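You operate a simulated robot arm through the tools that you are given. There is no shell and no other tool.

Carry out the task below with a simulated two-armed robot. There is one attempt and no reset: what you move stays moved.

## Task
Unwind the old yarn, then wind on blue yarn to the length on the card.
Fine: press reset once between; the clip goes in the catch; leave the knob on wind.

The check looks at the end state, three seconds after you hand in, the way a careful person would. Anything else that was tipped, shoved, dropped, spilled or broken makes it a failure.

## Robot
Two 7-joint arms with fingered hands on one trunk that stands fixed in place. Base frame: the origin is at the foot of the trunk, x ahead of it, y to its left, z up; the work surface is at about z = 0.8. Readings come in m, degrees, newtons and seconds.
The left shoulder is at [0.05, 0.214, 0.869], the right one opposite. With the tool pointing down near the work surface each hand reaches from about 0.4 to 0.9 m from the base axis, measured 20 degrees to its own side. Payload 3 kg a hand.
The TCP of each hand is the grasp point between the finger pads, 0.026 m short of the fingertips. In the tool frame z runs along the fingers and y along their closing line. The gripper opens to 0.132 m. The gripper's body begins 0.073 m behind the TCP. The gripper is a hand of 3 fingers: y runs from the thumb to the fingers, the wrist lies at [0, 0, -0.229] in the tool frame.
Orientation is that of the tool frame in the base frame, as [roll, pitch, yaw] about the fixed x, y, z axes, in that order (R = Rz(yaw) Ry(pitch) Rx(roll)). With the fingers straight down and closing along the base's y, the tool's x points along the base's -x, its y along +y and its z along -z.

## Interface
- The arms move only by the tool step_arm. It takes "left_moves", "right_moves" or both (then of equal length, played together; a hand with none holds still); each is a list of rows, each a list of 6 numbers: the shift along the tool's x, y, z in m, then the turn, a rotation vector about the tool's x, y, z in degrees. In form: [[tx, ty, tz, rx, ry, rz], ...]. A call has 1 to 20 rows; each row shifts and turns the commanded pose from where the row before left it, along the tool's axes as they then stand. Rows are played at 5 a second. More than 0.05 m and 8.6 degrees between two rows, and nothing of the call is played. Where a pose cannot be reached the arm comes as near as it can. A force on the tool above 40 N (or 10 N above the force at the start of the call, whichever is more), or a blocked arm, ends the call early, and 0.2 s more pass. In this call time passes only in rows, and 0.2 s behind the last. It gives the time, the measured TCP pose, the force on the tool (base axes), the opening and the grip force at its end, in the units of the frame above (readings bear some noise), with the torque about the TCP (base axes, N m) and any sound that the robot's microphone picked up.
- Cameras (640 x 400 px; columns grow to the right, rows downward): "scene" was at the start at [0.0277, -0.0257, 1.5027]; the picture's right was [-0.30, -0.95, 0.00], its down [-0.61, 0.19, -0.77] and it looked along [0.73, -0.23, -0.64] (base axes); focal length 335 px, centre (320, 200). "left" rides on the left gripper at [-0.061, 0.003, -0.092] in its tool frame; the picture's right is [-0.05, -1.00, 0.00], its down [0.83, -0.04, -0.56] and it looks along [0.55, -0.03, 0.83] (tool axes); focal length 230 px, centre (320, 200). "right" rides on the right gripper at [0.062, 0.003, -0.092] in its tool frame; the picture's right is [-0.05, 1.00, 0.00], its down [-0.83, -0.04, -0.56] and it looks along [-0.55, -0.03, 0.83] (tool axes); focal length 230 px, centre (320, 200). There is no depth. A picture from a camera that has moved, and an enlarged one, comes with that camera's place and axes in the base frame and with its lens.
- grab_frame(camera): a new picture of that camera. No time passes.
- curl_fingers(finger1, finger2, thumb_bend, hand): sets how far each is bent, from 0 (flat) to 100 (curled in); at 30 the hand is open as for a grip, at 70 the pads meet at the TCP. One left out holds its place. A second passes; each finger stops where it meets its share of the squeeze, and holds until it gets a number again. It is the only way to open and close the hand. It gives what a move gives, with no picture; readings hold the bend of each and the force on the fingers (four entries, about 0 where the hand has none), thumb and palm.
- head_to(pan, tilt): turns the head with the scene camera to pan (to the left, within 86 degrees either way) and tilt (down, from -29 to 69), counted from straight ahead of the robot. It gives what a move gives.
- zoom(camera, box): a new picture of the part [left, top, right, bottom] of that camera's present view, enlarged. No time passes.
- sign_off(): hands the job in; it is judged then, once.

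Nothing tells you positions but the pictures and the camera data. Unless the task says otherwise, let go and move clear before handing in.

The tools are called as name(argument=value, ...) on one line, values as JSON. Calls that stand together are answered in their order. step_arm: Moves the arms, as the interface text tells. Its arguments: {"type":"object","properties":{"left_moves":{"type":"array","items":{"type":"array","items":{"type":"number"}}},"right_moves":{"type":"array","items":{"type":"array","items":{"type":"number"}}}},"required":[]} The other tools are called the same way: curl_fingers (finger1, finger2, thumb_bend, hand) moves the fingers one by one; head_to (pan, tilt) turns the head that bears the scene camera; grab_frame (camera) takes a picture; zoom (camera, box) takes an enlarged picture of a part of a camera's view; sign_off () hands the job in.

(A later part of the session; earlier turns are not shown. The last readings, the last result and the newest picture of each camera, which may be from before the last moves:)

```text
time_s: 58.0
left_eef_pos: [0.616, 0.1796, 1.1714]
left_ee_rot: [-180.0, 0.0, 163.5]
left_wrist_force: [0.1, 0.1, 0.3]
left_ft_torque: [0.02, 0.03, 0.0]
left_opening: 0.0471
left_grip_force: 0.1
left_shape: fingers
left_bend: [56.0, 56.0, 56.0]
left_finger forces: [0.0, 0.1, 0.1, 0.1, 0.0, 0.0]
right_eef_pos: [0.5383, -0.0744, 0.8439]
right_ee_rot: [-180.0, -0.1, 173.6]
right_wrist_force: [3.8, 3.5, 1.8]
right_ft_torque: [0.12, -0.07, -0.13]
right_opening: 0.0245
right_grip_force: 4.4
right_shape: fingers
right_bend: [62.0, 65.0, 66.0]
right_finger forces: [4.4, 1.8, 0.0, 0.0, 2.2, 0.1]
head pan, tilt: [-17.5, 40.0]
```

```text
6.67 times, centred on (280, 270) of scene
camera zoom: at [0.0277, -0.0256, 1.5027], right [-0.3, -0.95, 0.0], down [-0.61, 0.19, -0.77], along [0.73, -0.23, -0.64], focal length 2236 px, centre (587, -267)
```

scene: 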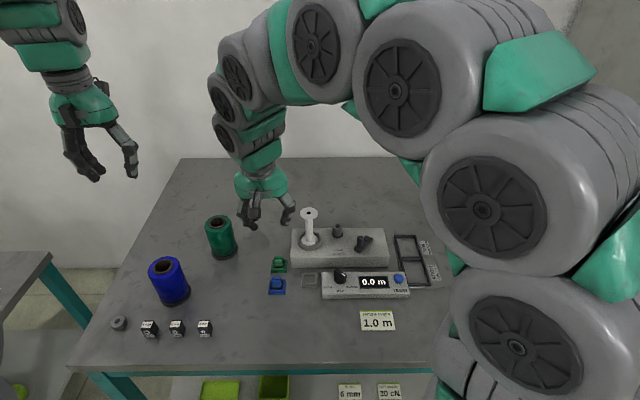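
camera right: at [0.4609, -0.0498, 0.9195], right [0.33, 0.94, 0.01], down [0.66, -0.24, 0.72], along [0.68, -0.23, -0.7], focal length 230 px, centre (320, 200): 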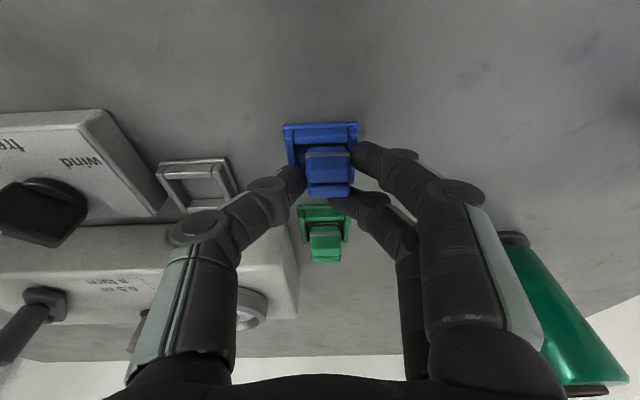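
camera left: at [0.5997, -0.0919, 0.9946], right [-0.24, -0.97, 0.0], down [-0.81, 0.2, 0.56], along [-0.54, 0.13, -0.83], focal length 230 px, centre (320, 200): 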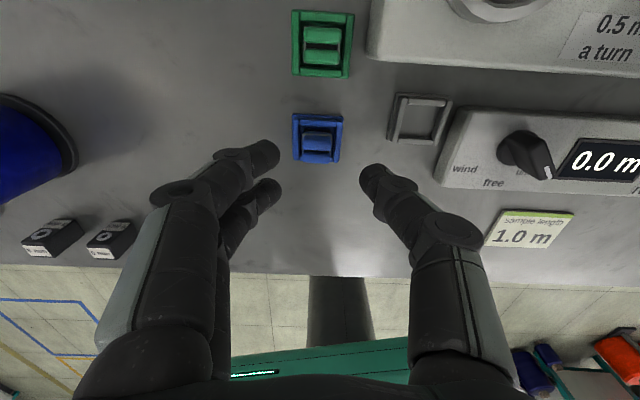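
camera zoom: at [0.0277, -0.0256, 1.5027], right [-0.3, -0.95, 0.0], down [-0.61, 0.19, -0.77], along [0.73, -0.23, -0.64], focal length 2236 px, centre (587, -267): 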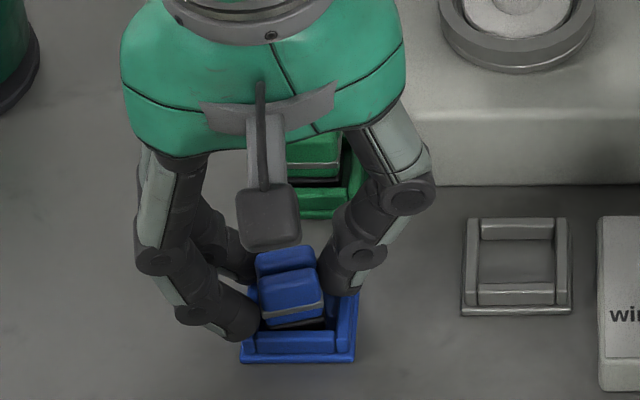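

Thumb and both fingers are in contact. I'll lift a few millimetres and check that the clip comes with the hand.

step_arm(right_moves=[[0, 0, -0.003, 0, 0, 0], [0, 0, -0.004, 0, 0, 0]])

zoom(camera="right", box=[250, 80, 400, 200])

zoom(camera="scene", box=[250, 240, 310, 300])

```text
time_s: 58.6
left_eef_pos: [0.6166, 0.1793, 1.1711]
left_ee_rot: [-180.0, 0.1, 163.4]
left_wrist_force: [-0.1, 0.2, 0.0]
left_ft_torque: [0.0, 0.02, -0.02]
left_opening: 0.0472
left_grip_force: 0.0
left_shape: fingers
left_bend: [56.0, 56.0, 56.0]
left_finger forces: [0.1, 0.1, 0.0, 0.1, 0.0, 0.0]
right_eef_pos: [0.5381, -0.0739, 0.8487]
right_ee_rot: [179.9, -0.1, 173.4]
right_wrist_force: [0.2, -0.3, -1.0]
right_ft_torque: [-0.02, 0.02, -0.05]
right_opening: 0.0216
right_grip_force: 3.0
right_shape: fingers
right_bend: [64.0, 66.0, 66.0]
right_finger forces: [2.3, 0.7, 0.0, 0.0, 3.0, 0.0]
head pan, tilt: [-17.5, 40.0]
```

```text
3.33 times, centred on (325, 140) of right
camera zoom: at [0.4776, -0.0636, 0.9428], right [0.16, 0.99, 0.0], down [0.82, -0.14, 0.55], along [0.55, -0.09, -0.83], focal length 767 px, centre (303, 400)
```

zoom: 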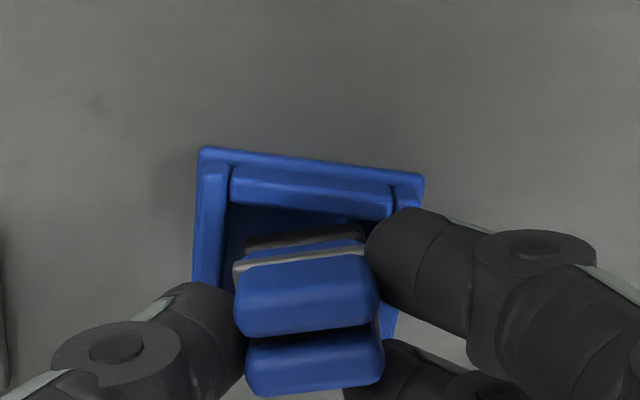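

```text
6.67 times, centred on (280, 270) of scene
camera zoom: at [0.0277, -0.0257, 1.5027], right [-0.3, -0.95, 0.0], down [-0.61, 0.19, -0.77], along [0.73, -0.23, -0.64], focal length 2236 px, centre (587, -267)
```

zoom: 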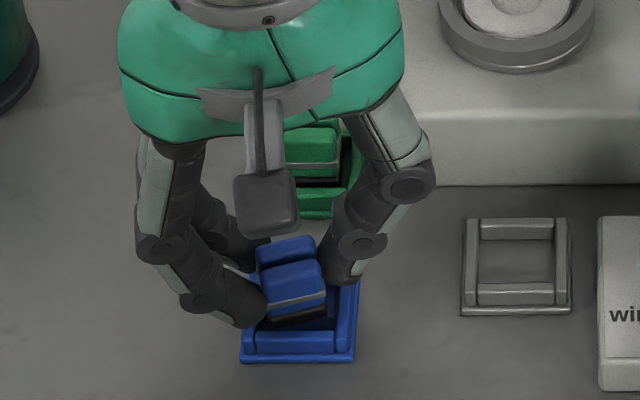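

The clip is moving with the hand and the forces are balanced. I'll tighten a little and lift clear of the rest.

curl_fingers(hand="right", finger1=69, finger2=71, thumb_bend=70)

step_arm(right_moves=[[0, 0, -0.008, 0, 0, 0], [0, 0, -0.01, 0, 0, 0], [0, 0, -0.012, 0, 0, 0]])

zoom(camera="right", box=[250, 80, 400, 200])

zoom(camera="scene", box=[250, 230, 320, 300])

```text
time_s: 59.6
left_eef_pos: [0.6155, 0.1796, 1.1713]
left_ee_rot: [-179.9, 0.0, 163.5]
left_wrist_force: [-0.1, -0.3, 0.9]
left_ft_torque: [0.02, 0.01, 0.03]
left_opening: 0.0474
left_grip_force: 0.2
left_shape: fingers
left_bend: [56.0, 56.0, 56.0]
left_finger forces: [0.0, 0.0, 0.1, 0.0, 0.0, 0.0]
right_eef_pos: [0.5388, -0.0732, 0.85]
right_ee_rot: [179.9, 0.0, 173.4]
right_wrist_force: [-0.1, -0.1, -0.2]
right_ft_torque: [-0.02, 0.0, -0.02]
right_opening: 0.0206
right_grip_force: 5.6
right_shape: fingers
right_bend: [64.0, 70.0, 68.0]
right_finger forces: [4.4, 0.9, 0.1, 0.0, 5.8, 0.0]
head pan, tilt: [-17.5, 40.0]
```

```text
time_s: 60.4
left_eef_pos: [0.6158, 0.1799, 1.1708]
left_ee_rot: [-180.0, -0.1, 163.5]
left_wrist_force: [-0.1, -0.4, 0.4]
left_ft_torque: [-0.02, -0.02, -0.02]
left_opening: 0.0473
left_grip_force: 0.0
left_shape: fingers
left_bend: [56.0, 56.0, 56.0]
left_finger forces: [0.0, 0.1, 0.1, 0.0, 0.0, 0.1]
right_eef_pos: [0.5387, -0.0741, 0.88]
right_ee_rot: [180.0, 0.0, 173.5]
right_wrist_force: [0.8, 0.6, -0.3]
right_ft_torque: [0.0, -0.01, 0.02]
right_opening: 0.0205
right_grip_force: 5.1
right_shape: fingers
right_bend: [64.0, 71.0, 68.0]
right_finger forces: [4.6, 0.9, 0.0, 0.0, 5.2, 0.0]
head pan, tilt: [-17.5, 40.0]
```

```text
3.33 times, centred on (325, 140) of right
camera zoom: at [0.4777, -0.0636, 0.9728], right [0.16, 0.99, 0.0], down [0.82, -0.14, 0.55], along [0.55, -0.09, -0.83], focal length 767 px, centre (303, 400)
```

zoom: 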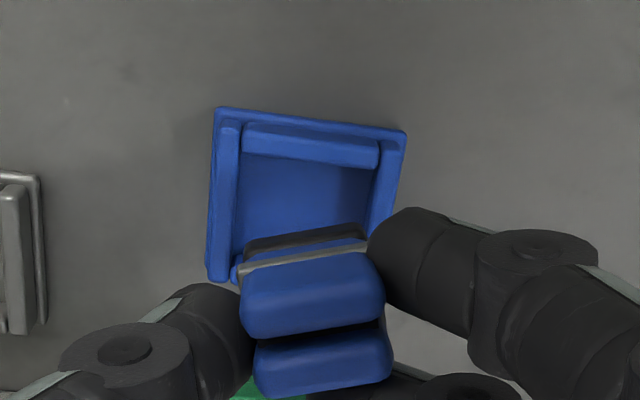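

```text
5.71 times, centred on (285, 265) of scene
camera zoom: at [0.0277, -0.0257, 1.5027], right [-0.3, -0.95, 0.0], down [-0.61, 0.19, -0.77], along [0.73, -0.23, -0.64], focal length 1917 px, centre (520, -171)
```

zoom: 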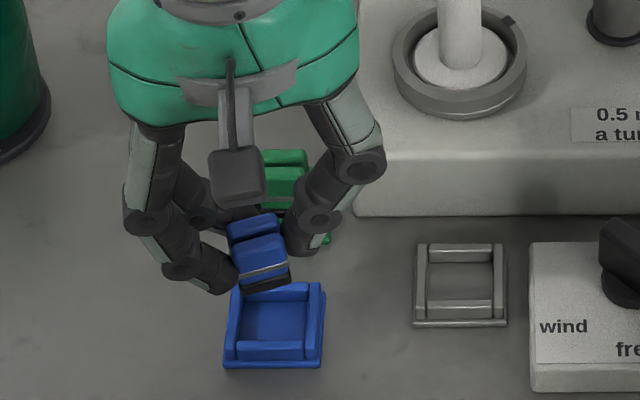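

The clip is out of its rest, held firmly, with about 10° of skew in the hand. I'll raise it, turn so the clip squares up with the catch, and move over the catch.

step_arm(right_moves=[[0, 0, -0.02, 0, 0, 0], [0, 0, -0.02, 0, 0, 0], [0, 0, 0, 0, 0, 5], [0, 0, 0, 0, 0, 5], [0, 0, 0, 0, 0, 5], [0, 0, 0, 0, 0, 5], [-0.0082, -0.0201, 0, 0, 0, 0], [-0.0082, -0.0201, 0, 0, 0, 0], [-0.0081, -0.0201, 0, 0, 0, 0], [-0.0081, -0.0201, 0, 0, 0, 0]])

grab_frame(camera="right")

zoom(camera="right", box=[230, 80, 400, 210])

zoom(camera="scene", box=[270, 200, 370, 300])

```text
time_s: 62.6
left_eef_pos: [0.6161, 0.1784, 1.1713]
left_ee_rot: [180.0, 0.0, 163.4]
left_wrist_force: [0.7, -0.6, -0.3]
left_ft_torque: [-0.02, 0.01, 0.02]
left_opening: 0.0477
left_grip_force: 0.1
left_shape: fingers
left_bend: [56.0, 56.0, 56.0]
left_finger forces: [0.0, 0.0, 0.0, 0.1, 0.1, 0.1]
right_eef_pos: [0.5328, -0.1611, 0.9197]
right_ee_rot: [-180.0, 0.0, 153.4]
right_wrist_force: [-0.6, -0.4, -0.7]
right_ft_torque: [-0.04, 0.02, -0.01]
right_opening: 0.0204
right_grip_force: 5.2
right_shape: fingers
right_bend: [64.0, 71.0, 68.0]
right_finger forces: [4.5, 0.8, 0.0, 0.0, 5.1, 0.0]
head pan, tilt: [-17.5, 40.0]
```

```text
taken
camera right: at [0.4791, -0.1299, 1.0119], right [0.49, 0.87, 0.0], down [0.72, -0.41, 0.56], along [0.48, -0.27, -0.83], focal length 230 px, centre (320, 200)
```

right: 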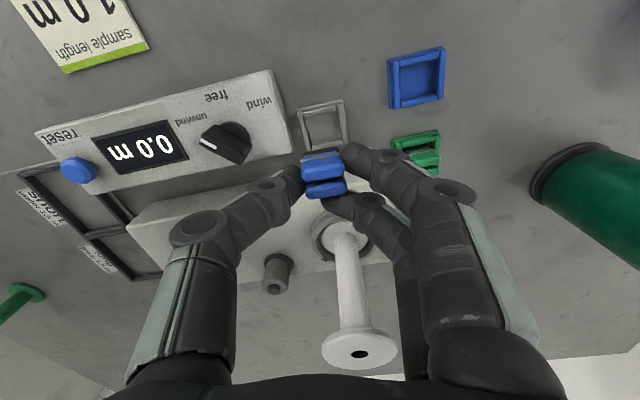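

```text
3.08 times, centred on (315, 145) of right
camera zoom: at [0.4791, -0.1299, 1.0119], right [0.49, 0.87, 0.0], down [0.72, -0.41, 0.56], along [0.48, -0.27, -0.83], focal length 708 px, centre (335, 369)
```

zoom: 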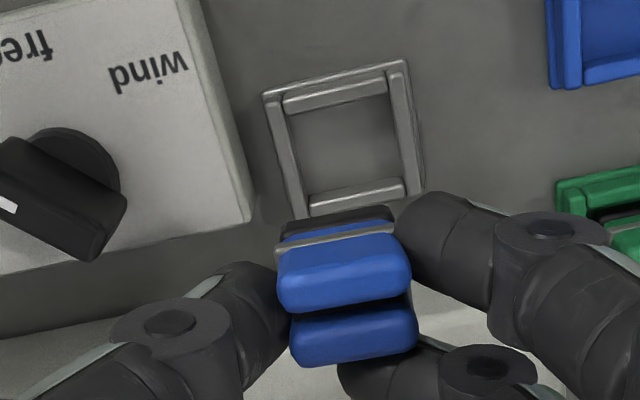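

```text
4.00 times, centred on (320, 250) of scene
camera zoom: at [0.0277, -0.0257, 1.5027], right [-0.3, -0.95, 0.0], down [-0.61, 0.19, -0.77], along [0.73, -0.23, -0.64], focal length 1342 px, centre (320, 0)
```

zoom: 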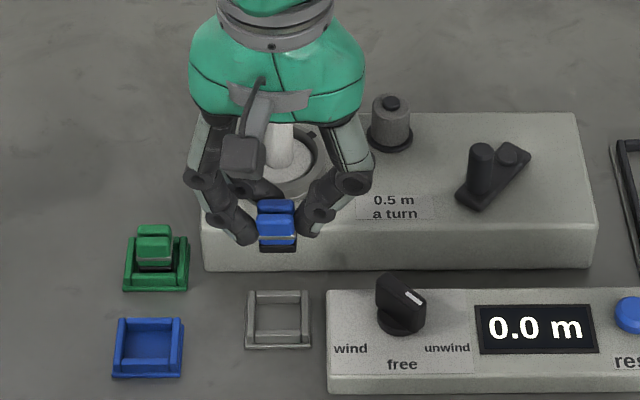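

The clip is squared with the catch and about centred over it. I'll lower it to just above the catch walls and check again.

step_arm(right_moves=[[0, 0.001, 0.025, 0, 0, 0], [0, 0, 0.02, 0, 0, 0], [0, 0, 0.0145, 0, 0, 0]])

zoom(camera="right", box=[230, 80, 400, 210])

zoom(camera="scene", box=[280, 230, 350, 300])

grab_frame(camera="left")

```text
time_s: 63.4
left_eef_pos: [0.6168, 0.1782, 1.1711]
left_ee_rot: [-179.9, 0.0, 163.4]
left_wrist_force: [-0.4, -0.3, -0.2]
left_ft_torque: [0.0, 0.01, 0.0]
left_opening: 0.0474
left_grip_force: 0.1
left_shape: fingers
left_bend: [56.0, 56.0, 56.0]
left_finger forces: [0.1, 0.0, 0.0, 0.0, 0.0, 0.0]
right_eef_pos: [0.531, -0.1581, 0.8598]
right_ee_rot: [180.0, 0.0, 153.5]
right_wrist_force: [-0.9, 1.0, 0.2]
right_ft_torque: [0.0, -0.01, 0.01]
right_opening: 0.0206
right_grip_force: 4.8
right_shape: fingers
right_bend: [64.0, 71.0, 68.0]
right_finger forces: [4.5, 0.7, 0.0, 0.0, 5.0, 0.1]
head pan, tilt: [-17.5, 40.0]
```

```text
3.08 times, centred on (315, 145) of right
camera zoom: at [0.478, -0.1278, 0.9524], right [0.49, 0.87, 0.0], down [0.72, -0.41, 0.56], along [0.48, -0.27, -0.83], focal length 708 px, centre (335, 369)
```

zoom: 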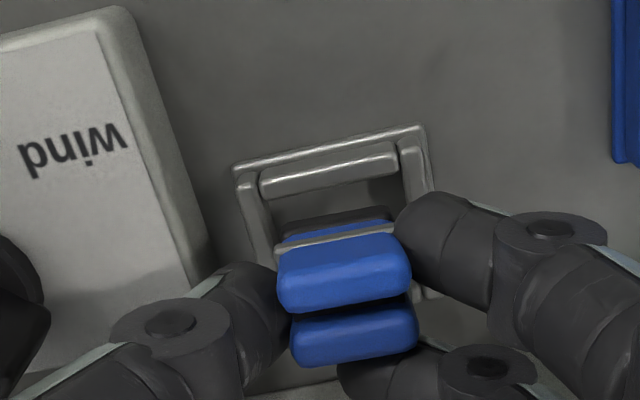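

```text
5.71 times, centred on (315, 265) of scene
camera zoom: at [0.0277, -0.0257, 1.5027], right [-0.3, -0.95, 0.0], down [-0.61, 0.19, -0.77], along [0.73, -0.23, -0.64], focal length 1917 px, centre (349, -171)
```

zoom: 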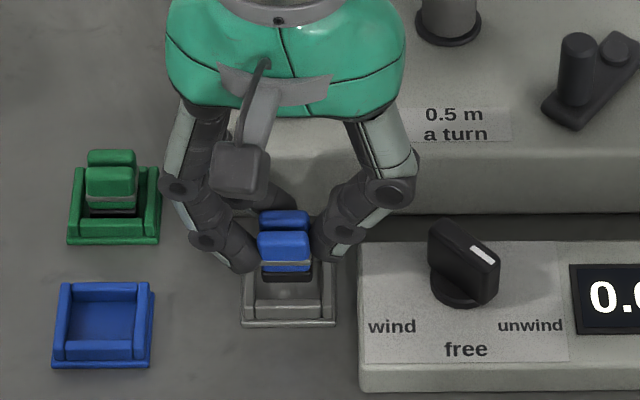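

```text
taken
camera left: at [0.6763, 0.1648, 1.2635], right [-0.23, -0.97, 0.0], down [-0.81, 0.2, 0.56], along [-0.54, 0.13, -0.83], focal length 230 px, centre (320, 200)
```

left: 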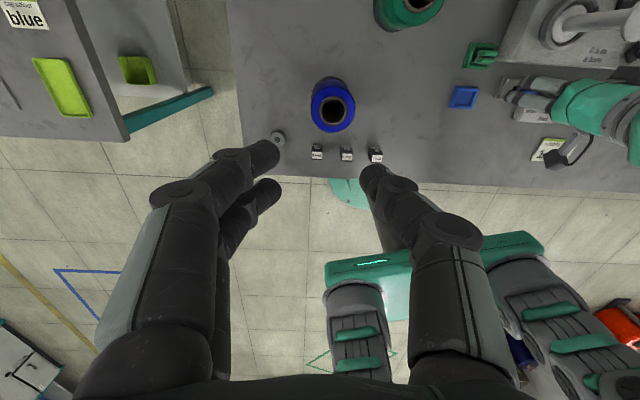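

The clip bottom is at the catch opening, within about 2 mm of centre and with a few millimetres of play. Lowering gently while watching the force.

step_arm(right_moves=[[-0.001, 0, 0.004, 0, 0, 0], [0, 0, 0.004, 0, 0, 0], [0, 0, 0.003, 0, 0, 0]])

zoom(camera="right", box=[230, 80, 400, 210])

zoom(camera="scene", box=[290, 240, 340, 290])

```text
time_s: 64.2
left_eef_pos: [0.6158, 0.1803, 1.1719]
left_ee_rot: [-180.0, 0.0, 163.5]
left_wrist_force: [0.1, 0.0, -0.3]
left_ft_torque: [0.02, 0.01, -0.03]
left_opening: 0.0473
left_grip_force: 0.0
left_shape: fingers
left_bend: [56.0, 56.0, 56.0]
left_finger forces: [0.0, 0.0, 0.1, 0.0, 0.1, 0.0]
right_eef_pos: [0.5329, -0.1586, 0.8492]
right_ee_rot: [179.9, 0.0, 153.5]
right_wrist_force: [-0.5, -0.1, 0.6]
right_ft_torque: [-0.03, 0.01, -0.04]
right_opening: 0.0205
right_grip_force: 5.1
right_shape: fingers
right_bend: [64.0, 71.0, 68.0]
right_finger forces: [4.5, 0.7, 0.1, 0.1, 5.0, 0.1]
head pan, tilt: [-17.5, 40.0]
```

```text
3.08 times, centred on (315, 145) of right
camera zoom: at [0.479, -0.1283, 0.9417], right [0.49, 0.87, 0.0], down [0.72, -0.41, 0.56], along [0.48, -0.27, -0.83], focal length 708 px, centre (335, 369)
```

zoom: 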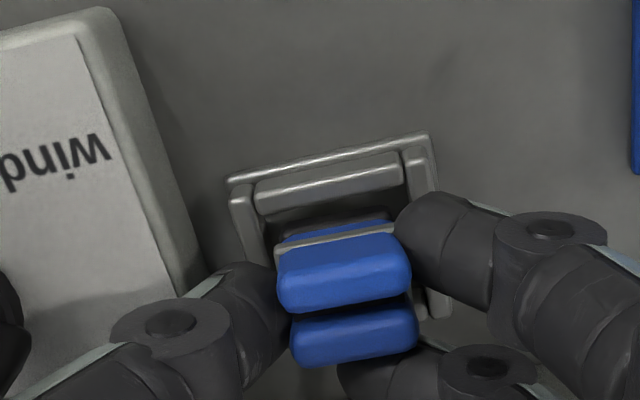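

```text
8.00 times, centred on (315, 265) of scene
camera zoom: at [0.0277, -0.0257, 1.5027], right [-0.3, -0.95, 0.0], down [-0.61, 0.19, -0.77], along [0.73, -0.23, -0.64], focal length 2684 px, centre (360, -320)
```

zoom: 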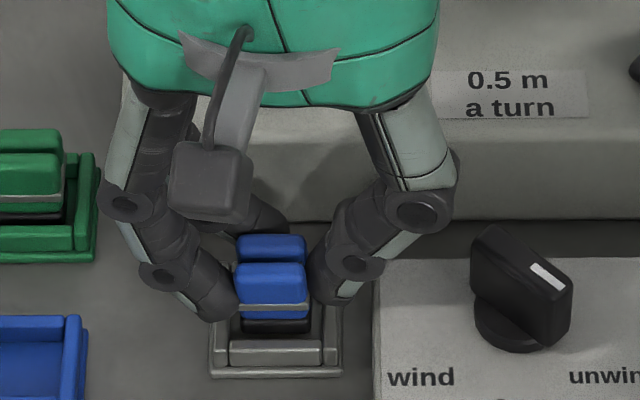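

It is entering the catch without resistance. Lowering the last few millimetres.

step_arm(right_moves=[[0, 0, 0.003, 0, 0, 0], [0, 0, 0.002, 0, 0, 0], [0, 0, 0.0015, 0, 0, 0]])

zoom(camera="right", box=[230, 80, 400, 210])

zoom(camera="scene", box=[290, 240, 340, 290])

```text
time_s: 65.0
left_eef_pos: [0.6155, 0.1806, 1.1709]
left_ee_rot: [180.0, 0.0, 163.5]
left_wrist_force: [0.4, -0.4, 0.1]
left_ft_torque: [0.0, 0.0, 0.01]
left_opening: 0.0474
left_grip_force: 0.2
left_shape: fingers
left_bend: [56.0, 56.0, 56.0]
left_finger forces: [0.1, 0.0, 0.0, 0.1, 0.0, 0.0]
right_eef_pos: [0.5325, -0.1586, 0.8423]
right_ee_rot: [180.0, 0.1, 153.4]
right_wrist_force: [-0.1, 1.0, 8.8]
right_ft_torque: [0.23, 0.03, 0.01]
right_opening: 0.0201
right_grip_force: 9.5
right_shape: fingers
right_bend: [66.0, 71.0, 68.0]
right_finger forces: [12.1, 0.8, 0.1, 0.0, 5.9, 0.1]
head pan, tilt: [-17.5, 40.0]
```

```text
3.08 times, centred on (315, 145) of right
camera zoom: at [0.4795, -0.1285, 0.9353], right [0.49, 0.87, 0.0], down [0.72, -0.41, 0.56], along [0.48, -0.27, -0.83], focal length 708 px, centre (335, 369)
```

zoom: 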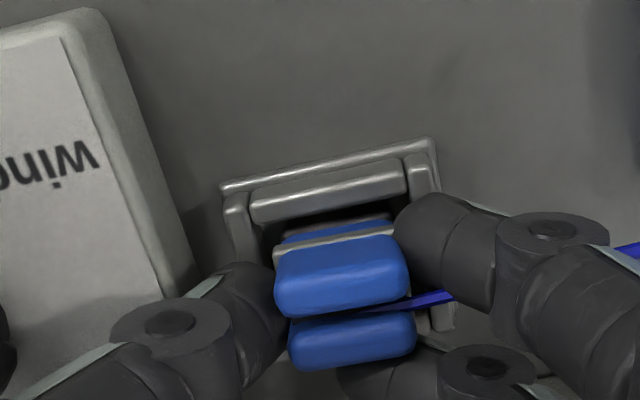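

```text
8.00 times, centred on (315, 265) of scene
camera zoom: at [0.0276, -0.0256, 1.5027], right [-0.3, -0.95, 0.0], down [-0.61, 0.19, -0.77], along [0.73, -0.23, -0.64], focal length 2684 px, centre (360, -320)
```

zoom: 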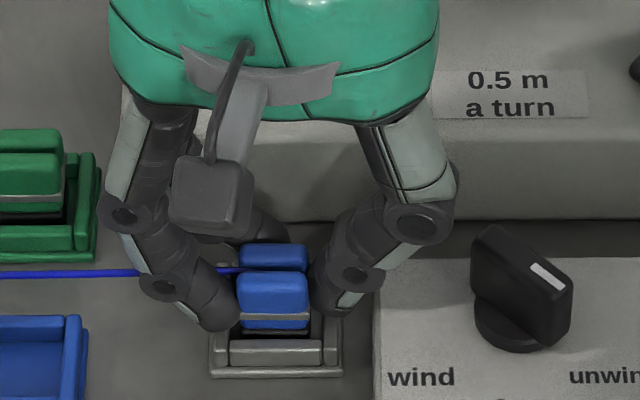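

A blue yarn line now runs from the cone to the clip, so it is seated in the catch. I'll open mainly the fingers on the free side, and the thumb only slightly because it is next to the control box, then lift straight up.

curl_fingers(hand="right", finger1=57, finger2=57, thumb_bend=64)

zoom(camera="right", box=[230, 80, 400, 210])

zoom(camera="scene", box=[290, 240, 340, 290])

```text
time_s: 66.0
left_eef_pos: [0.6154, 0.1805, 1.171]
left_ee_rot: [-180.0, -0.1, 163.4]
left_wrist_force: [0.2, -0.2, 0.0]
left_ft_torque: [0.0, 0.01, -0.01]
left_opening: 0.0475
left_grip_force: 0.1
left_shape: fingers
left_bend: [56.0, 56.0, 56.0]
left_finger forces: [0.0, 0.1, 0.0, 0.0, 0.0, 0.1]
right_eef_pos: [0.533, -0.1591, 0.8428]
right_ee_rot: [179.9, 0.0, 153.5]
right_wrist_force: [-2.0, -6.2, 24.7]
right_ft_torque: [0.25, -0.08, 0.0]
right_opening: 0.0237
right_grip_force: 12.6
right_shape: fingers
right_bend: [66.0, 65.0, 64.0]
right_finger forces: [13.7, 11.8, 0.0, 0.0, 0.4, 0.1]
head pan, tilt: [-17.5, 40.0]
```

```text
3.08 times, centred on (315, 145) of right
camera zoom: at [0.4794, -0.1287, 0.9353], right [0.49, 0.87, 0.0], down [0.72, -0.41, 0.56], along [0.48, -0.27, -0.83], focal length 708 px, centre (335, 369)
```

zoom: 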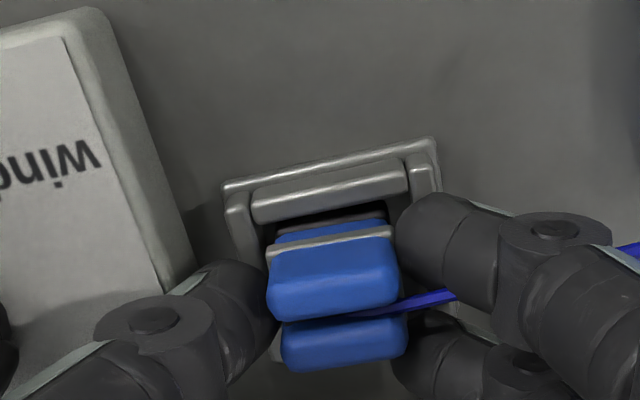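

```text
8.00 times, centred on (315, 265) of scene
camera zoom: at [0.0274, -0.0257, 1.5027], right [-0.3, -0.95, 0.0], down [-0.61, 0.19, -0.77], along [0.73, -0.23, -0.64], focal length 2684 px, centre (360, -320)
```

zoom: 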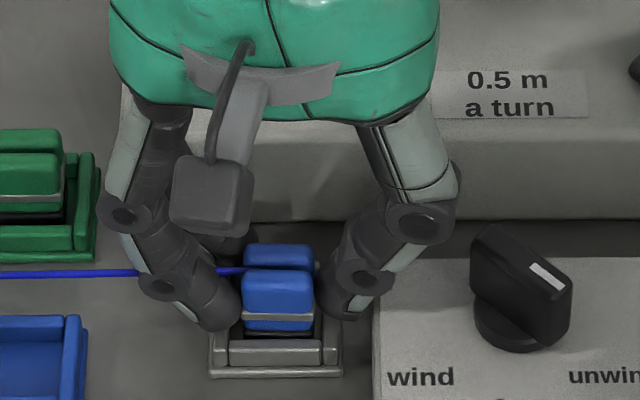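

The clip is free of the thumb, but the opening fingers bear on the catch wall. Lifting straight up relieves that.

step_arm(right_moves=[[0, 0, -0.003, 0, 0, 0], [0, 0, -0.004, 0, 0, 0], [0, 0, -0.005, 0, 0, 0]])

zoom(camera="right", box=[230, 80, 400, 210])

zoom(camera="scene", box=[290, 240, 340, 290])

```text
time_s: 66.8
left_eef_pos: [0.615, 0.1789, 1.1701]
left_ee_rot: [180.0, 0.0, 163.7]
left_wrist_force: [0.1, 0.7, -0.1]
left_ft_torque: [-0.01, -0.01, 0.02]
left_opening: 0.0475
left_grip_force: 0.0
left_shape: fingers
left_bend: [56.0, 56.0, 56.0]
left_finger forces: [0.1, 0.1, 0.0, 0.0, 0.0, 0.1]
right_eef_pos: [0.5329, -0.1592, 0.8554]
right_ee_rot: [179.9, 0.0, 153.5]
right_wrist_force: [0.3, -0.4, 0.0]
right_ft_torque: [0.01, 0.01, -0.02]
right_opening: 0.0349
right_grip_force: 0.1
right_shape: fingers
right_bend: [56.0, 56.0, 64.0]
right_finger forces: [0.0, 0.0, 0.0, 0.1, 0.1, 0.0]
head pan, tilt: [-17.5, 40.0]
```

```text
3.08 times, centred on (315, 145) of right
camera zoom: at [0.4796, -0.1286, 0.9477], right [0.49, 0.87, 0.0], down [0.72, -0.41, 0.56], along [0.48, -0.27, -0.83], focal length 708 px, centre (335, 369)
```

zoom: 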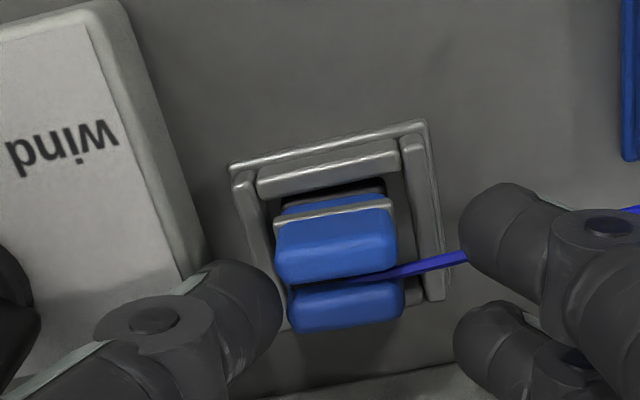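

```text
8.00 times, centred on (315, 265) of scene
camera zoom: at [0.0277, -0.0257, 1.5027], right [-0.3, -0.95, 0.0], down [-0.61, 0.19, -0.77], along [0.73, -0.23, -0.64], focal length 2684 px, centre (360, -320)
```

zoom: 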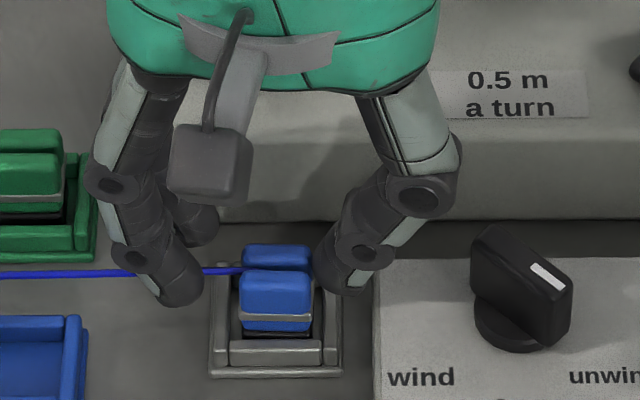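

The clip sits square in the catch with the blue yarn attached. Rising clear and going to the knob.

step_arm(right_moves=[[0, 0, -0.015, 0, 0, 0], [0, 0, -0.03, 0, 0, 0], [0, 0, -0.04, 0, 0, 0]])

curl_fingers(hand="right", finger1=57, finger2=57, thumb_bend=57)

grab_frame(camera="right")

zoom(camera="scene", box=[140, 190, 420, 330])

```text
time_s: 67.6
left_eef_pos: [0.6168, 0.1797, 1.1713]
left_ee_rot: [-180.0, 0.0, 163.4]
left_wrist_force: [-0.1, -0.5, 1.2]
left_ft_torque: [0.0, -0.01, 0.01]
left_opening: 0.0474
left_grip_force: 0.0
left_shape: fingers
left_bend: [56.0, 56.0, 56.0]
left_finger forces: [0.0, 0.0, 0.0, 0.0, 0.0, 0.0]
right_eef_pos: [0.533, -0.1587, 0.9402]
right_ee_rot: [180.0, 0.0, 153.5]
right_wrist_force: [-0.6, -0.5, -0.6]
right_ft_torque: [0.01, 0.03, -0.02]
right_opening: 0.035
right_grip_force: 0.0
right_shape: fingers
right_bend: [56.0, 56.0, 64.0]
right_finger forces: [0.0, 0.0, 0.1, 0.0, 0.0, 0.1]
head pan, tilt: [-17.5, 40.0]
```

```text
time_s: 68.6
left_eef_pos: [0.6163, 0.1794, 1.1709]
left_ee_rot: [180.0, 0.0, 163.4]
left_wrist_force: [0.4, -0.4, -0.4]
left_ft_torque: [0.03, -0.02, 0.02]
left_opening: 0.0475
left_grip_force: 0.1
left_shape: fingers
left_bend: [56.0, 56.0, 56.0]
left_finger forces: [0.1, 0.0, 0.0, 0.0, 0.0, 0.0]
right_eef_pos: [0.5331, -0.1584, 0.9392]
right_ee_rot: [180.0, 0.1, 153.6]
right_wrist_force: [0.7, 0.2, 0.8]
right_ft_torque: [0.01, 0.02, 0.01]
right_opening: 0.0472
right_grip_force: 0.1
right_shape: fingers
right_bend: [56.0, 56.0, 56.0]
right_finger forces: [0.1, 0.0, 0.1, 0.0, 0.0, 0.0]
head pan, tilt: [-17.5, 40.0]
```

```text
taken
camera right: at [0.4796, -0.1284, 1.0321], right [0.49, 0.87, 0.0], down [0.72, -0.41, 0.56], along [0.48, -0.27, -0.83], focal length 230 px, centre (320, 200)
```

right: 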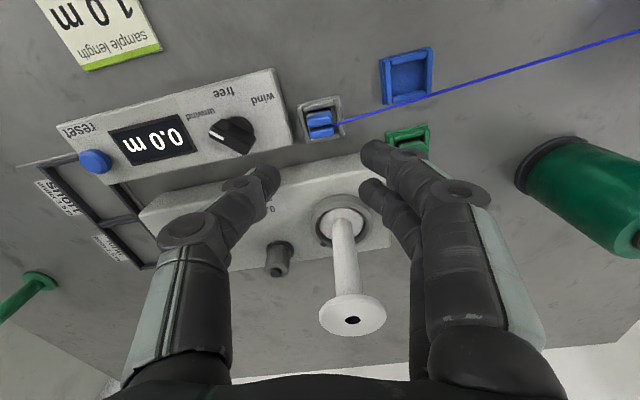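

```text
2.29 times, centred on (280, 260) of scene
camera zoom: at [0.0277, -0.0257, 1.5027], right [-0.3, -0.95, 0.0], down [-0.61, 0.19, -0.77], along [0.73, -0.23, -0.64], focal length 767 px, centre (411, 63)
```

zoom: 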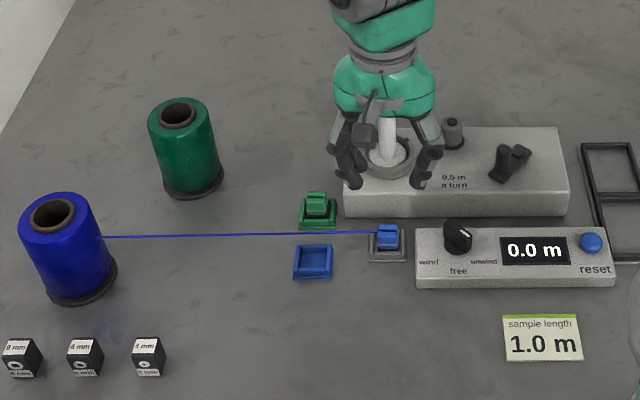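

Blue yarn runs to the seated clip. Next I'll rotate the hand to the knob's present angle and move over it.

step_arm(right_moves=[[0, 0, 0, 0, 0, -8.55], [0, 0, 0, 0, 0, -8.55], [0, 0, 0, 0, 0, -8.55], [0, 0, 0, 0, 0, -8.55], [0, 0, 0, 0, 0, -8.55], [0, 0, 0, 0, 0, -8.55], [0, 0, 0, 0, 0, -8.55], [0.0336, -0.0163, 0, 0, 0, 0], [0.0336, -0.0163, 0, 0, 0, 0], [0, 0, 0.02, 0, 0, 0]])

zoom(camera="right", box=[220, 60, 420, 240])

zoom(camera="scene", box=[270, 200, 390, 310])

```text
time_s: 70.8
left_eef_pos: [0.6153, 0.1791, 1.1707]
left_ee_rot: [-179.9, 0.0, 163.3]
left_wrist_force: [0.4, 0.6, 0.0]
left_ft_torque: [0.03, 0.02, -0.04]
left_opening: 0.0473
left_grip_force: 0.1
left_shape: fingers
left_bend: [56.0, 56.0, 56.0]
left_finger forces: [0.0, 0.0, 0.1, 0.0, 0.0, 0.0]
right_eef_pos: [0.4956, -0.2245, 0.9205]
right_ee_rot: [-179.9, 0.0, -146.6]
right_wrist_force: [-0.2, -0.1, 0.4]
right_ft_torque: [0.01, -0.02, 0.0]
right_opening: 0.0472
right_grip_force: 0.1
right_shape: fingers
right_bend: [56.0, 56.0, 56.0]
right_finger forces: [0.0, 0.1, 0.1, 0.0, 0.0, 0.0]
head pan, tilt: [-17.5, 40.0]
```

```text
2.22 times, centred on (320, 150) of right
camera zoom: at [0.4431, -0.255, 1.0128], right [-0.51, 0.86, 0.0], down [0.72, 0.42, 0.56], along [0.48, 0.28, -0.83], focal length 511 px, centre (320, 311)
```

zoom: 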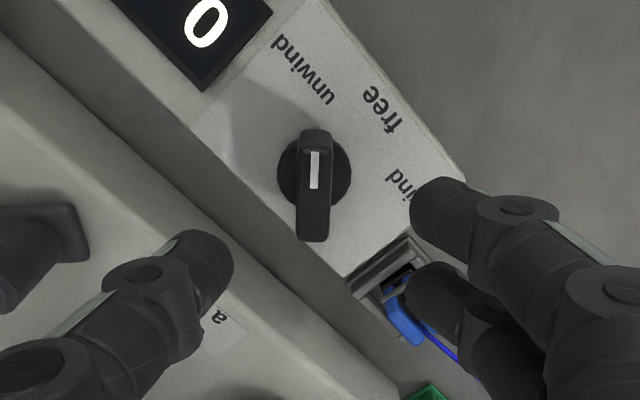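

```text
3.64 times, centred on (330, 255) of scene
camera zoom: at [0.0277, -0.0257, 1.5027], right [-0.3, -0.95, 0.0], down [-0.61, 0.19, -0.77], along [0.73, -0.23, -0.64], focal length 1220 px, centre (284, 0)
```

zoom: 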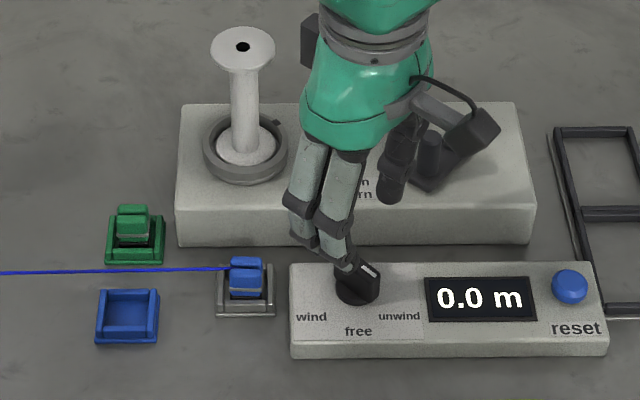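

The hand is aligned with the knob bar. Descending and gripping it.

step_arm(right_moves=[[0, -0.001, 0.03, 0, 0, 0], [0, 0, 0.02, 0, 0, 0], [0, 0, 0.01, 0, 0, 0]])

curl_fingers(hand="right", finger1=71, finger2=71, thumb_bend=71)

zoom(camera="right", box=[220, 60, 420, 240])

```text
time_s: 71.6
left_eef_pos: [0.6149, 0.1795, 1.1706]
left_ee_rot: [-179.9, 0.0, 163.6]
left_wrist_force: [1.2, -0.6, -0.4]
left_ft_torque: [0.01, 0.0, 0.0]
left_opening: 0.0473
left_grip_force: 0.0
left_shape: fingers
left_bend: [56.0, 56.0, 56.0]
left_finger forces: [0.0, 0.0, 0.0, 0.0, 0.0, 0.0]
right_eef_pos: [0.4951, -0.2244, 0.8603]
right_ee_rot: [-179.9, 0.0, -146.6]
right_wrist_force: [0.1, -0.9, -0.1]
right_ft_torque: [-0.03, 0.0, -0.03]
right_opening: 0.0469
right_grip_force: 0.1
right_shape: fingers
right_bend: [56.0, 56.0, 56.0]
right_finger forces: [0.1, 0.1, 0.1, 0.1, 0.0, 0.0]
head pan, tilt: [-17.5, 40.0]
```

```text
time_s: 72.6
left_eef_pos: [0.6164, 0.1787, 1.1716]
left_ee_rot: [180.0, 0.0, 163.5]
left_wrist_force: [0.8, 0.3, -0.8]
left_ft_torque: [-0.01, -0.01, 0.04]
left_opening: 0.0474
left_grip_force: 0.0
left_shape: fingers
left_bend: [56.0, 56.0, 56.0]
left_finger forces: [0.0, 0.1, 0.1, 0.0, 0.1, 0.0]
right_eef_pos: [0.4949, -0.2241, 0.8618]
right_ee_rot: [-180.0, 0.1, -146.6]
right_wrist_force: [0.5, -3.3, -4.0]
right_ft_torque: [-0.06, -0.02, -0.05]
right_opening: 0.0136
right_grip_force: 4.5
right_shape: fingers
right_bend: [69.0, 70.0, 68.0]
right_finger forces: [2.3, 1.3, 0.0, 0.0, 6.3, 0.0]
head pan, tilt: [-17.5, 40.0]
```

```text
2.22 times, centred on (320, 150) of right
camera zoom: at [0.4423, -0.2552, 0.9533], right [-0.51, 0.86, 0.0], down [0.72, 0.42, 0.56], along [0.48, 0.28, -0.83], focal length 511 px, centre (320, 311)
```

zoom: 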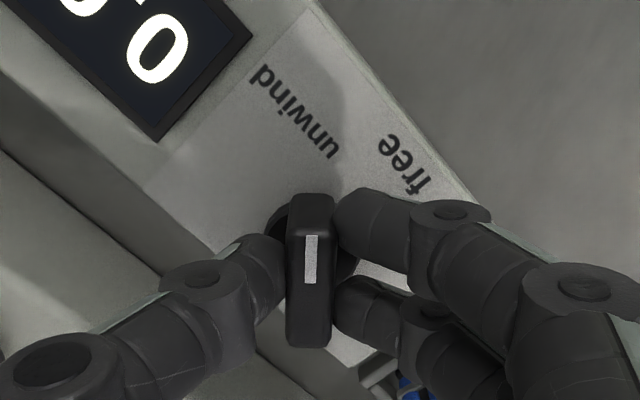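

The knob is gripped. Turning it clockwise through "free" toward "wind".

step_arm(right_moves=[[0, 0, 0, 0, 0, 8.5], [0, 0, 0, 0, 0, 8.5], [0, 0, 0, 0, 0, 8.5], [0, 0, 0, 0, 0, 8.5], [0, 0, 0, 0, 0, 8.5], [0, 0, 0, 0, 0, 8.5]])

step_arm(right_moves=[[0, 0, 0, 0, 0, 8.5], [0, 0, 0, 0, 0, 8.5], [0, 0, 0, 0, 0, 8.5], [0, 0, 0, 0, 0, 8.5], [0, 0, 0, 0, 0, 8.5]])

zoom(camera="right", box=[220, 60, 420, 240])

zoom(camera="scene", box=[270, 200, 390, 310])

```text
time_s: 74.0
left_eef_pos: [0.6156, 0.1797, 1.1705]
left_ee_rot: [180.0, 0.1, 163.5]
left_wrist_force: [-0.9, 0.2, -0.1]
left_ft_torque: [0.01, -0.03, -0.02]
left_opening: 0.0473
left_grip_force: 0.2
left_shape: fingers
left_bend: [56.0, 56.0, 56.0]
left_finger forces: [0.1, 0.0, 0.0, 0.0, 0.0, 0.0]
right_eef_pos: [0.4954, -0.2231, 0.8591]
right_ee_rot: [179.9, 0.0, 162.2]
right_wrist_force: [4.7, 3.8, 2.8]
right_ft_torque: [0.11, -0.11, 0.04]
right_opening: 0.0124
right_grip_force: 6.0
right_shape: fingers
right_bend: [69.0, 70.0, 69.0]
right_finger forces: [3.7, 4.8, 0.0, 0.1, 3.9, 0.0]
head pan, tilt: [-17.5, 40.0]
```

```text
time_s: 75.2
left_eef_pos: [0.6162, 0.1797, 1.1702]
left_ee_rot: [180.0, 0.0, 163.5]
left_wrist_force: [0.1, 0.2, 0.4]
left_ft_torque: [0.0, -0.03, 0.02]
left_opening: 0.0475
left_grip_force: 0.1
left_shape: fingers
left_bend: [56.0, 56.0, 56.0]
left_finger forces: [0.0, 0.1, 0.0, 0.0, 0.1, 0.0]
right_eef_pos: [0.4955, -0.2226, 0.8593]
right_ee_rot: [180.0, 0.0, 119.7]
right_wrist_force: [7.2, 9.8, 5.2]
right_ft_torque: [0.19, -0.2, 0.05]
right_opening: 0.0127
right_grip_force: 7.2
right_shape: fingers
right_bend: [69.0, 69.0, 69.0]
right_finger forces: [5.8, 6.6, 0.0, 0.1, 2.1, 0.0]
head pan, tilt: [-17.5, 40.0]
```

```text
2.22 times, centred on (320, 150) of right
camera zoom: at [0.4677, -0.1684, 0.9524], right [0.89, 0.45, 0.0], down [0.37, -0.74, 0.56], along [0.25, -0.5, -0.83], focal length 511 px, centre (320, 311)
```

zoom: 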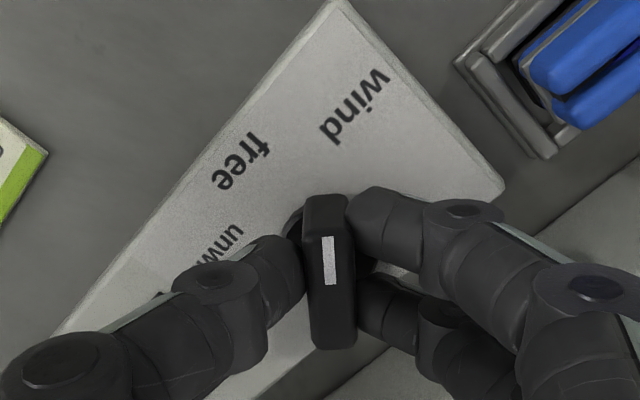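

```text
3.64 times, centred on (330, 255) of scene
camera zoom: at [0.0278, -0.0255, 1.5027], right [-0.3, -0.95, 0.0], down [-0.61, 0.19, -0.77], along [0.73, -0.23, -0.64], focal length 1220 px, centre (284, 0)
```

zoom: 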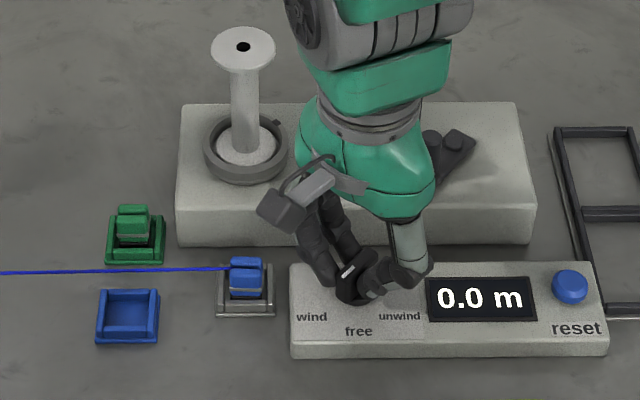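

It is nearly at "wind". Turning a little further to reach the stop.

step_arm(right_moves=[[0, 0, 0, 0, 0, 6], [0, 0, 0, 0, 0, 6]])

zoom(camera="right", box=[220, 60, 420, 240])

```text
time_s: 75.8
left_eef_pos: [0.6158, 0.1798, 1.1711]
left_ee_rot: [180.0, 0.0, 163.5]
left_wrist_force: [0.5, 0.4, -0.2]
left_ft_torque: [0.0, 0.02, 0.0]
left_opening: 0.0475
left_grip_force: 0.1
left_shape: fingers
left_bend: [56.0, 56.0, 56.0]
left_finger forces: [0.0, 0.0, 0.0, 0.0, 0.1, 0.1]
right_eef_pos: [0.4945, -0.2237, 0.8589]
right_ee_rot: [179.8, -0.1, 107.8]
right_wrist_force: [5.8, 11.7, 3.5]
right_ft_torque: [0.16, -0.22, 0.12]
right_opening: 0.0111
right_grip_force: 7.5
right_shape: fingers
right_bend: [69.0, 68.0, 69.0]
right_finger forces: [4.3, 8.6, 0.0, 0.1, 2.0, 0.0]
head pan, tilt: [-17.5, 40.0]
```

```text
2.22 times, centred on (320, 150) of right
camera zoom: at [0.4795, -0.1641, 0.9521], right [0.97, 0.26, 0.0], down [0.21, -0.8, 0.56], along [0.14, -0.54, -0.83], focal length 511 px, centre (320, 311)
```

zoom: 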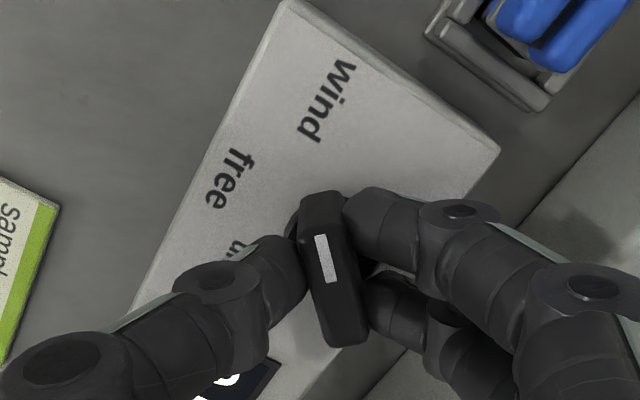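

The bar now lags the hand, so the knob is at its stop. Releasing and lifting to verify.

curl_fingers(hand="right", finger1=57, finger2=57, thumb_bend=57)

step_arm(right_moves=[[0, 0, -0.03, 0, 0, 0], [0, 0, -0.04, 0, 0, 0], [0, 0, -0.04, 0, 0, 0]])

zoom(camera="right", box=[220, 40, 420, 220])

zoom(camera="scene", box=[270, 200, 390, 310])

```text
time_s: 76.8
left_eef_pos: [0.6163, 0.1797, 1.1716]
left_ee_rot: [-180.0, 0.0, 163.4]
left_wrist_force: [-0.8, -0.4, -0.3]
left_ft_torque: [-0.01, -0.01, 0.01]
left_opening: 0.0471
left_grip_force: 0.0
left_shape: fingers
left_bend: [56.0, 56.0, 56.0]
left_finger forces: [0.0, 0.1, 0.0, 0.0, 0.0, 0.0]
right_eef_pos: [0.4947, -0.2232, 0.858]
right_ee_rot: [-180.0, 0.0, 107.8]
right_wrist_force: [0.7, -0.4, -0.5]
right_ft_torque: [0.03, -0.01, 0.01]
right_opening: 0.0472
right_grip_force: 0.0
right_shape: fingers
right_bend: [56.0, 56.0, 56.0]
right_finger forces: [0.0, 0.0, 0.1, 0.0, 0.1, 0.0]
head pan, tilt: [-17.5, 40.0]
```

```text
time_s: 77.6
left_eef_pos: [0.6147, 0.1807, 1.1711]
left_ee_rot: [180.0, 0.0, 163.3]
left_wrist_force: [-0.4, 0.2, -0.3]
left_ft_torque: [0.0, 0.0, 0.04]
left_opening: 0.0474
left_grip_force: 0.0
left_shape: fingers
left_bend: [56.0, 56.0, 56.0]
left_finger forces: [0.0, 0.0, 0.0, 0.0, 0.0, 0.0]
right_eef_pos: [0.4963, -0.2227, 0.9704]
right_ee_rot: [-179.9, -0.1, 107.9]
right_wrist_force: [-0.4, 0.1, 0.2]
right_ft_torque: [0.01, -0.02, 0.02]
right_opening: 0.0476
right_grip_force: 0.0
right_shape: fingers
right_bend: [56.0, 56.0, 56.0]
right_finger forces: [0.0, 0.1, 0.0, 0.0, 0.0, 0.0]
head pan, tilt: [-17.5, 40.0]
```

```text
2.22 times, centred on (320, 130) of right
camera zoom: at [0.4801, -0.1637, 1.0631], right [0.97, 0.26, 0.0], down [0.21, -0.8, 0.56], along [0.14, -0.54, -0.83], focal length 511 px, centre (320, 356)
```

zoom: 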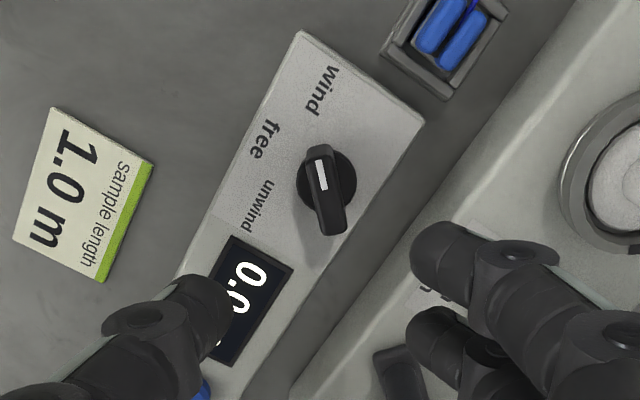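

```text
3.64 times, centred on (330, 255) of scene
camera zoom: at [0.0277, -0.0257, 1.5027], right [-0.3, -0.95, 0.0], down [-0.61, 0.19, -0.77], along [0.73, -0.23, -0.64], focal length 1220 px, centre (284, 0)
```

zoom: 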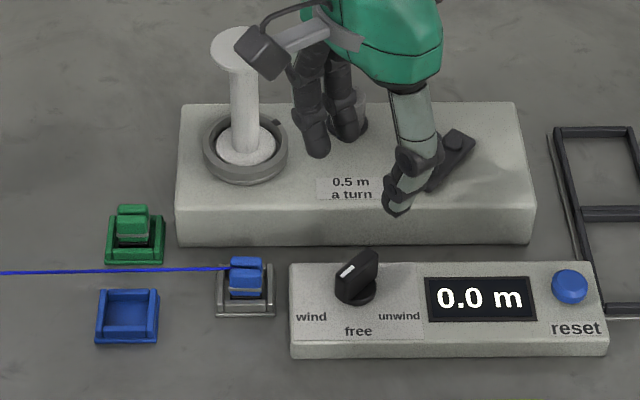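

The knob is on "wind", with the clip in the catch and the counter at 0.0. I'll rotate the hand back to the cranking orientation and move above the handle.

step_arm(right_moves=[[0, 0, 0, 0, 0, -8.1], [0, 0, 0, 0, 0, -8.1], [0, 0, 0, 0, 0, -8.1], [0, 0, 0, 0, 0, -8.1], [0, 0, 0, 0, 0, -8.1], [0, 0, 0, 0, 0, -8.1], [0, 0, 0, 0, 0, -8.1], [0, 0, 0, 0, 0, -8.1], [0, 0, 0, 0, 0, -8.1], [0, 0, 0, 0, 0, -8.1], [0, 0, 0, 0, 0, -8.1], [0, 0, 0, 0, 0, -8.1], [0, 0, 0, 0, 0, -8.1], [0, 0, 0, 0, 0, -8.1], [0, 0, 0, 0, 0, -8.1], [0, 0, 0, 0, 0, -8.1], [0, 0, 0, 0, 0, -8.1], [0, 0, 0, 0, 0, -8.1], [0.0273, -0.0386, 0, 0, 0, 0], [0.0273, -0.0386, 0, 0, 0, 0]])

grab_frame(camera="right")

zoom(camera="scene", box=[270, 180, 420, 310])

```text
time_s: 81.8
left_eef_pos: [0.6161, 0.1784, 1.1713]
left_ee_rot: [-180.0, 0.0, 163.5]
left_wrist_force: [-0.4, -0.2, 0.8]
left_ft_torque: [-0.03, 0.04, -0.02]
left_opening: 0.0472
left_grip_force: 0.1
left_shape: fingers
left_bend: [56.0, 56.0, 56.0]
left_finger forces: [0.0, 0.0, 0.0, 0.0, 0.0, 0.1]
right_eef_pos: [0.554, -0.2975, 0.9689]
right_ee_rot: [180.0, 0.0, -106.3]
right_wrist_force: [-0.4, -0.2, -0.1]
right_ft_torque: [0.0, 0.04, 0.03]
right_opening: 0.0475
right_grip_force: 0.0
right_shape: fingers
right_bend: [56.0, 56.0, 56.0]
right_finger forces: [0.0, 0.0, 0.0, 0.0, 0.0, 0.0]
head pan, tilt: [-17.5, 40.0]
```

```text
taken
camera right: at [0.5336, -0.3562, 1.0622], right [-0.94, 0.33, 0.0], down [0.28, 0.78, 0.56], along [0.18, 0.52, -0.83], focal length 230 px, centre (320, 200)
```

right: 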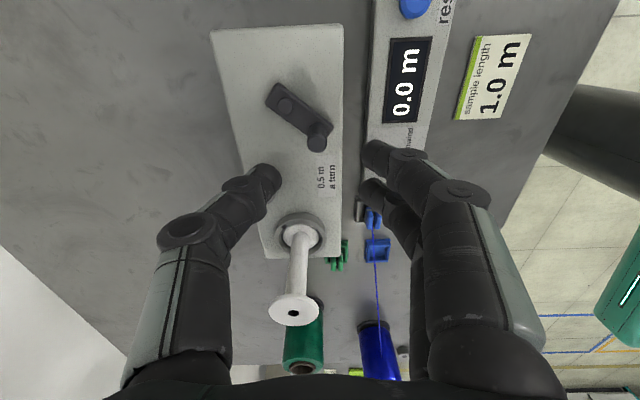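

```text
3.08 times, centred on (345, 245) of scene
camera zoom: at [0.0277, -0.0257, 1.5027], right [-0.3, -0.95, 0.0], down [-0.61, 0.19, -0.77], along [0.73, -0.23, -0.64], focal length 1032 px, centre (243, 62)
```

zoom: 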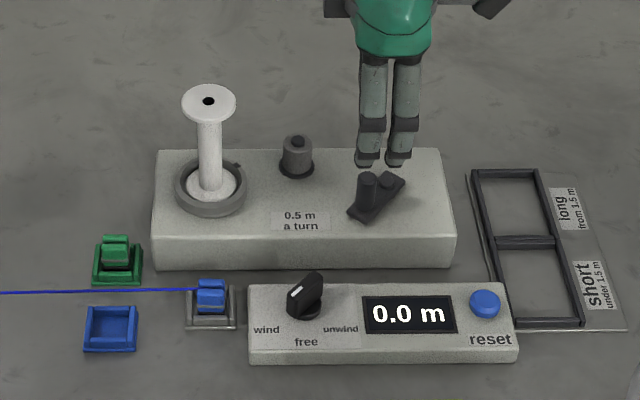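

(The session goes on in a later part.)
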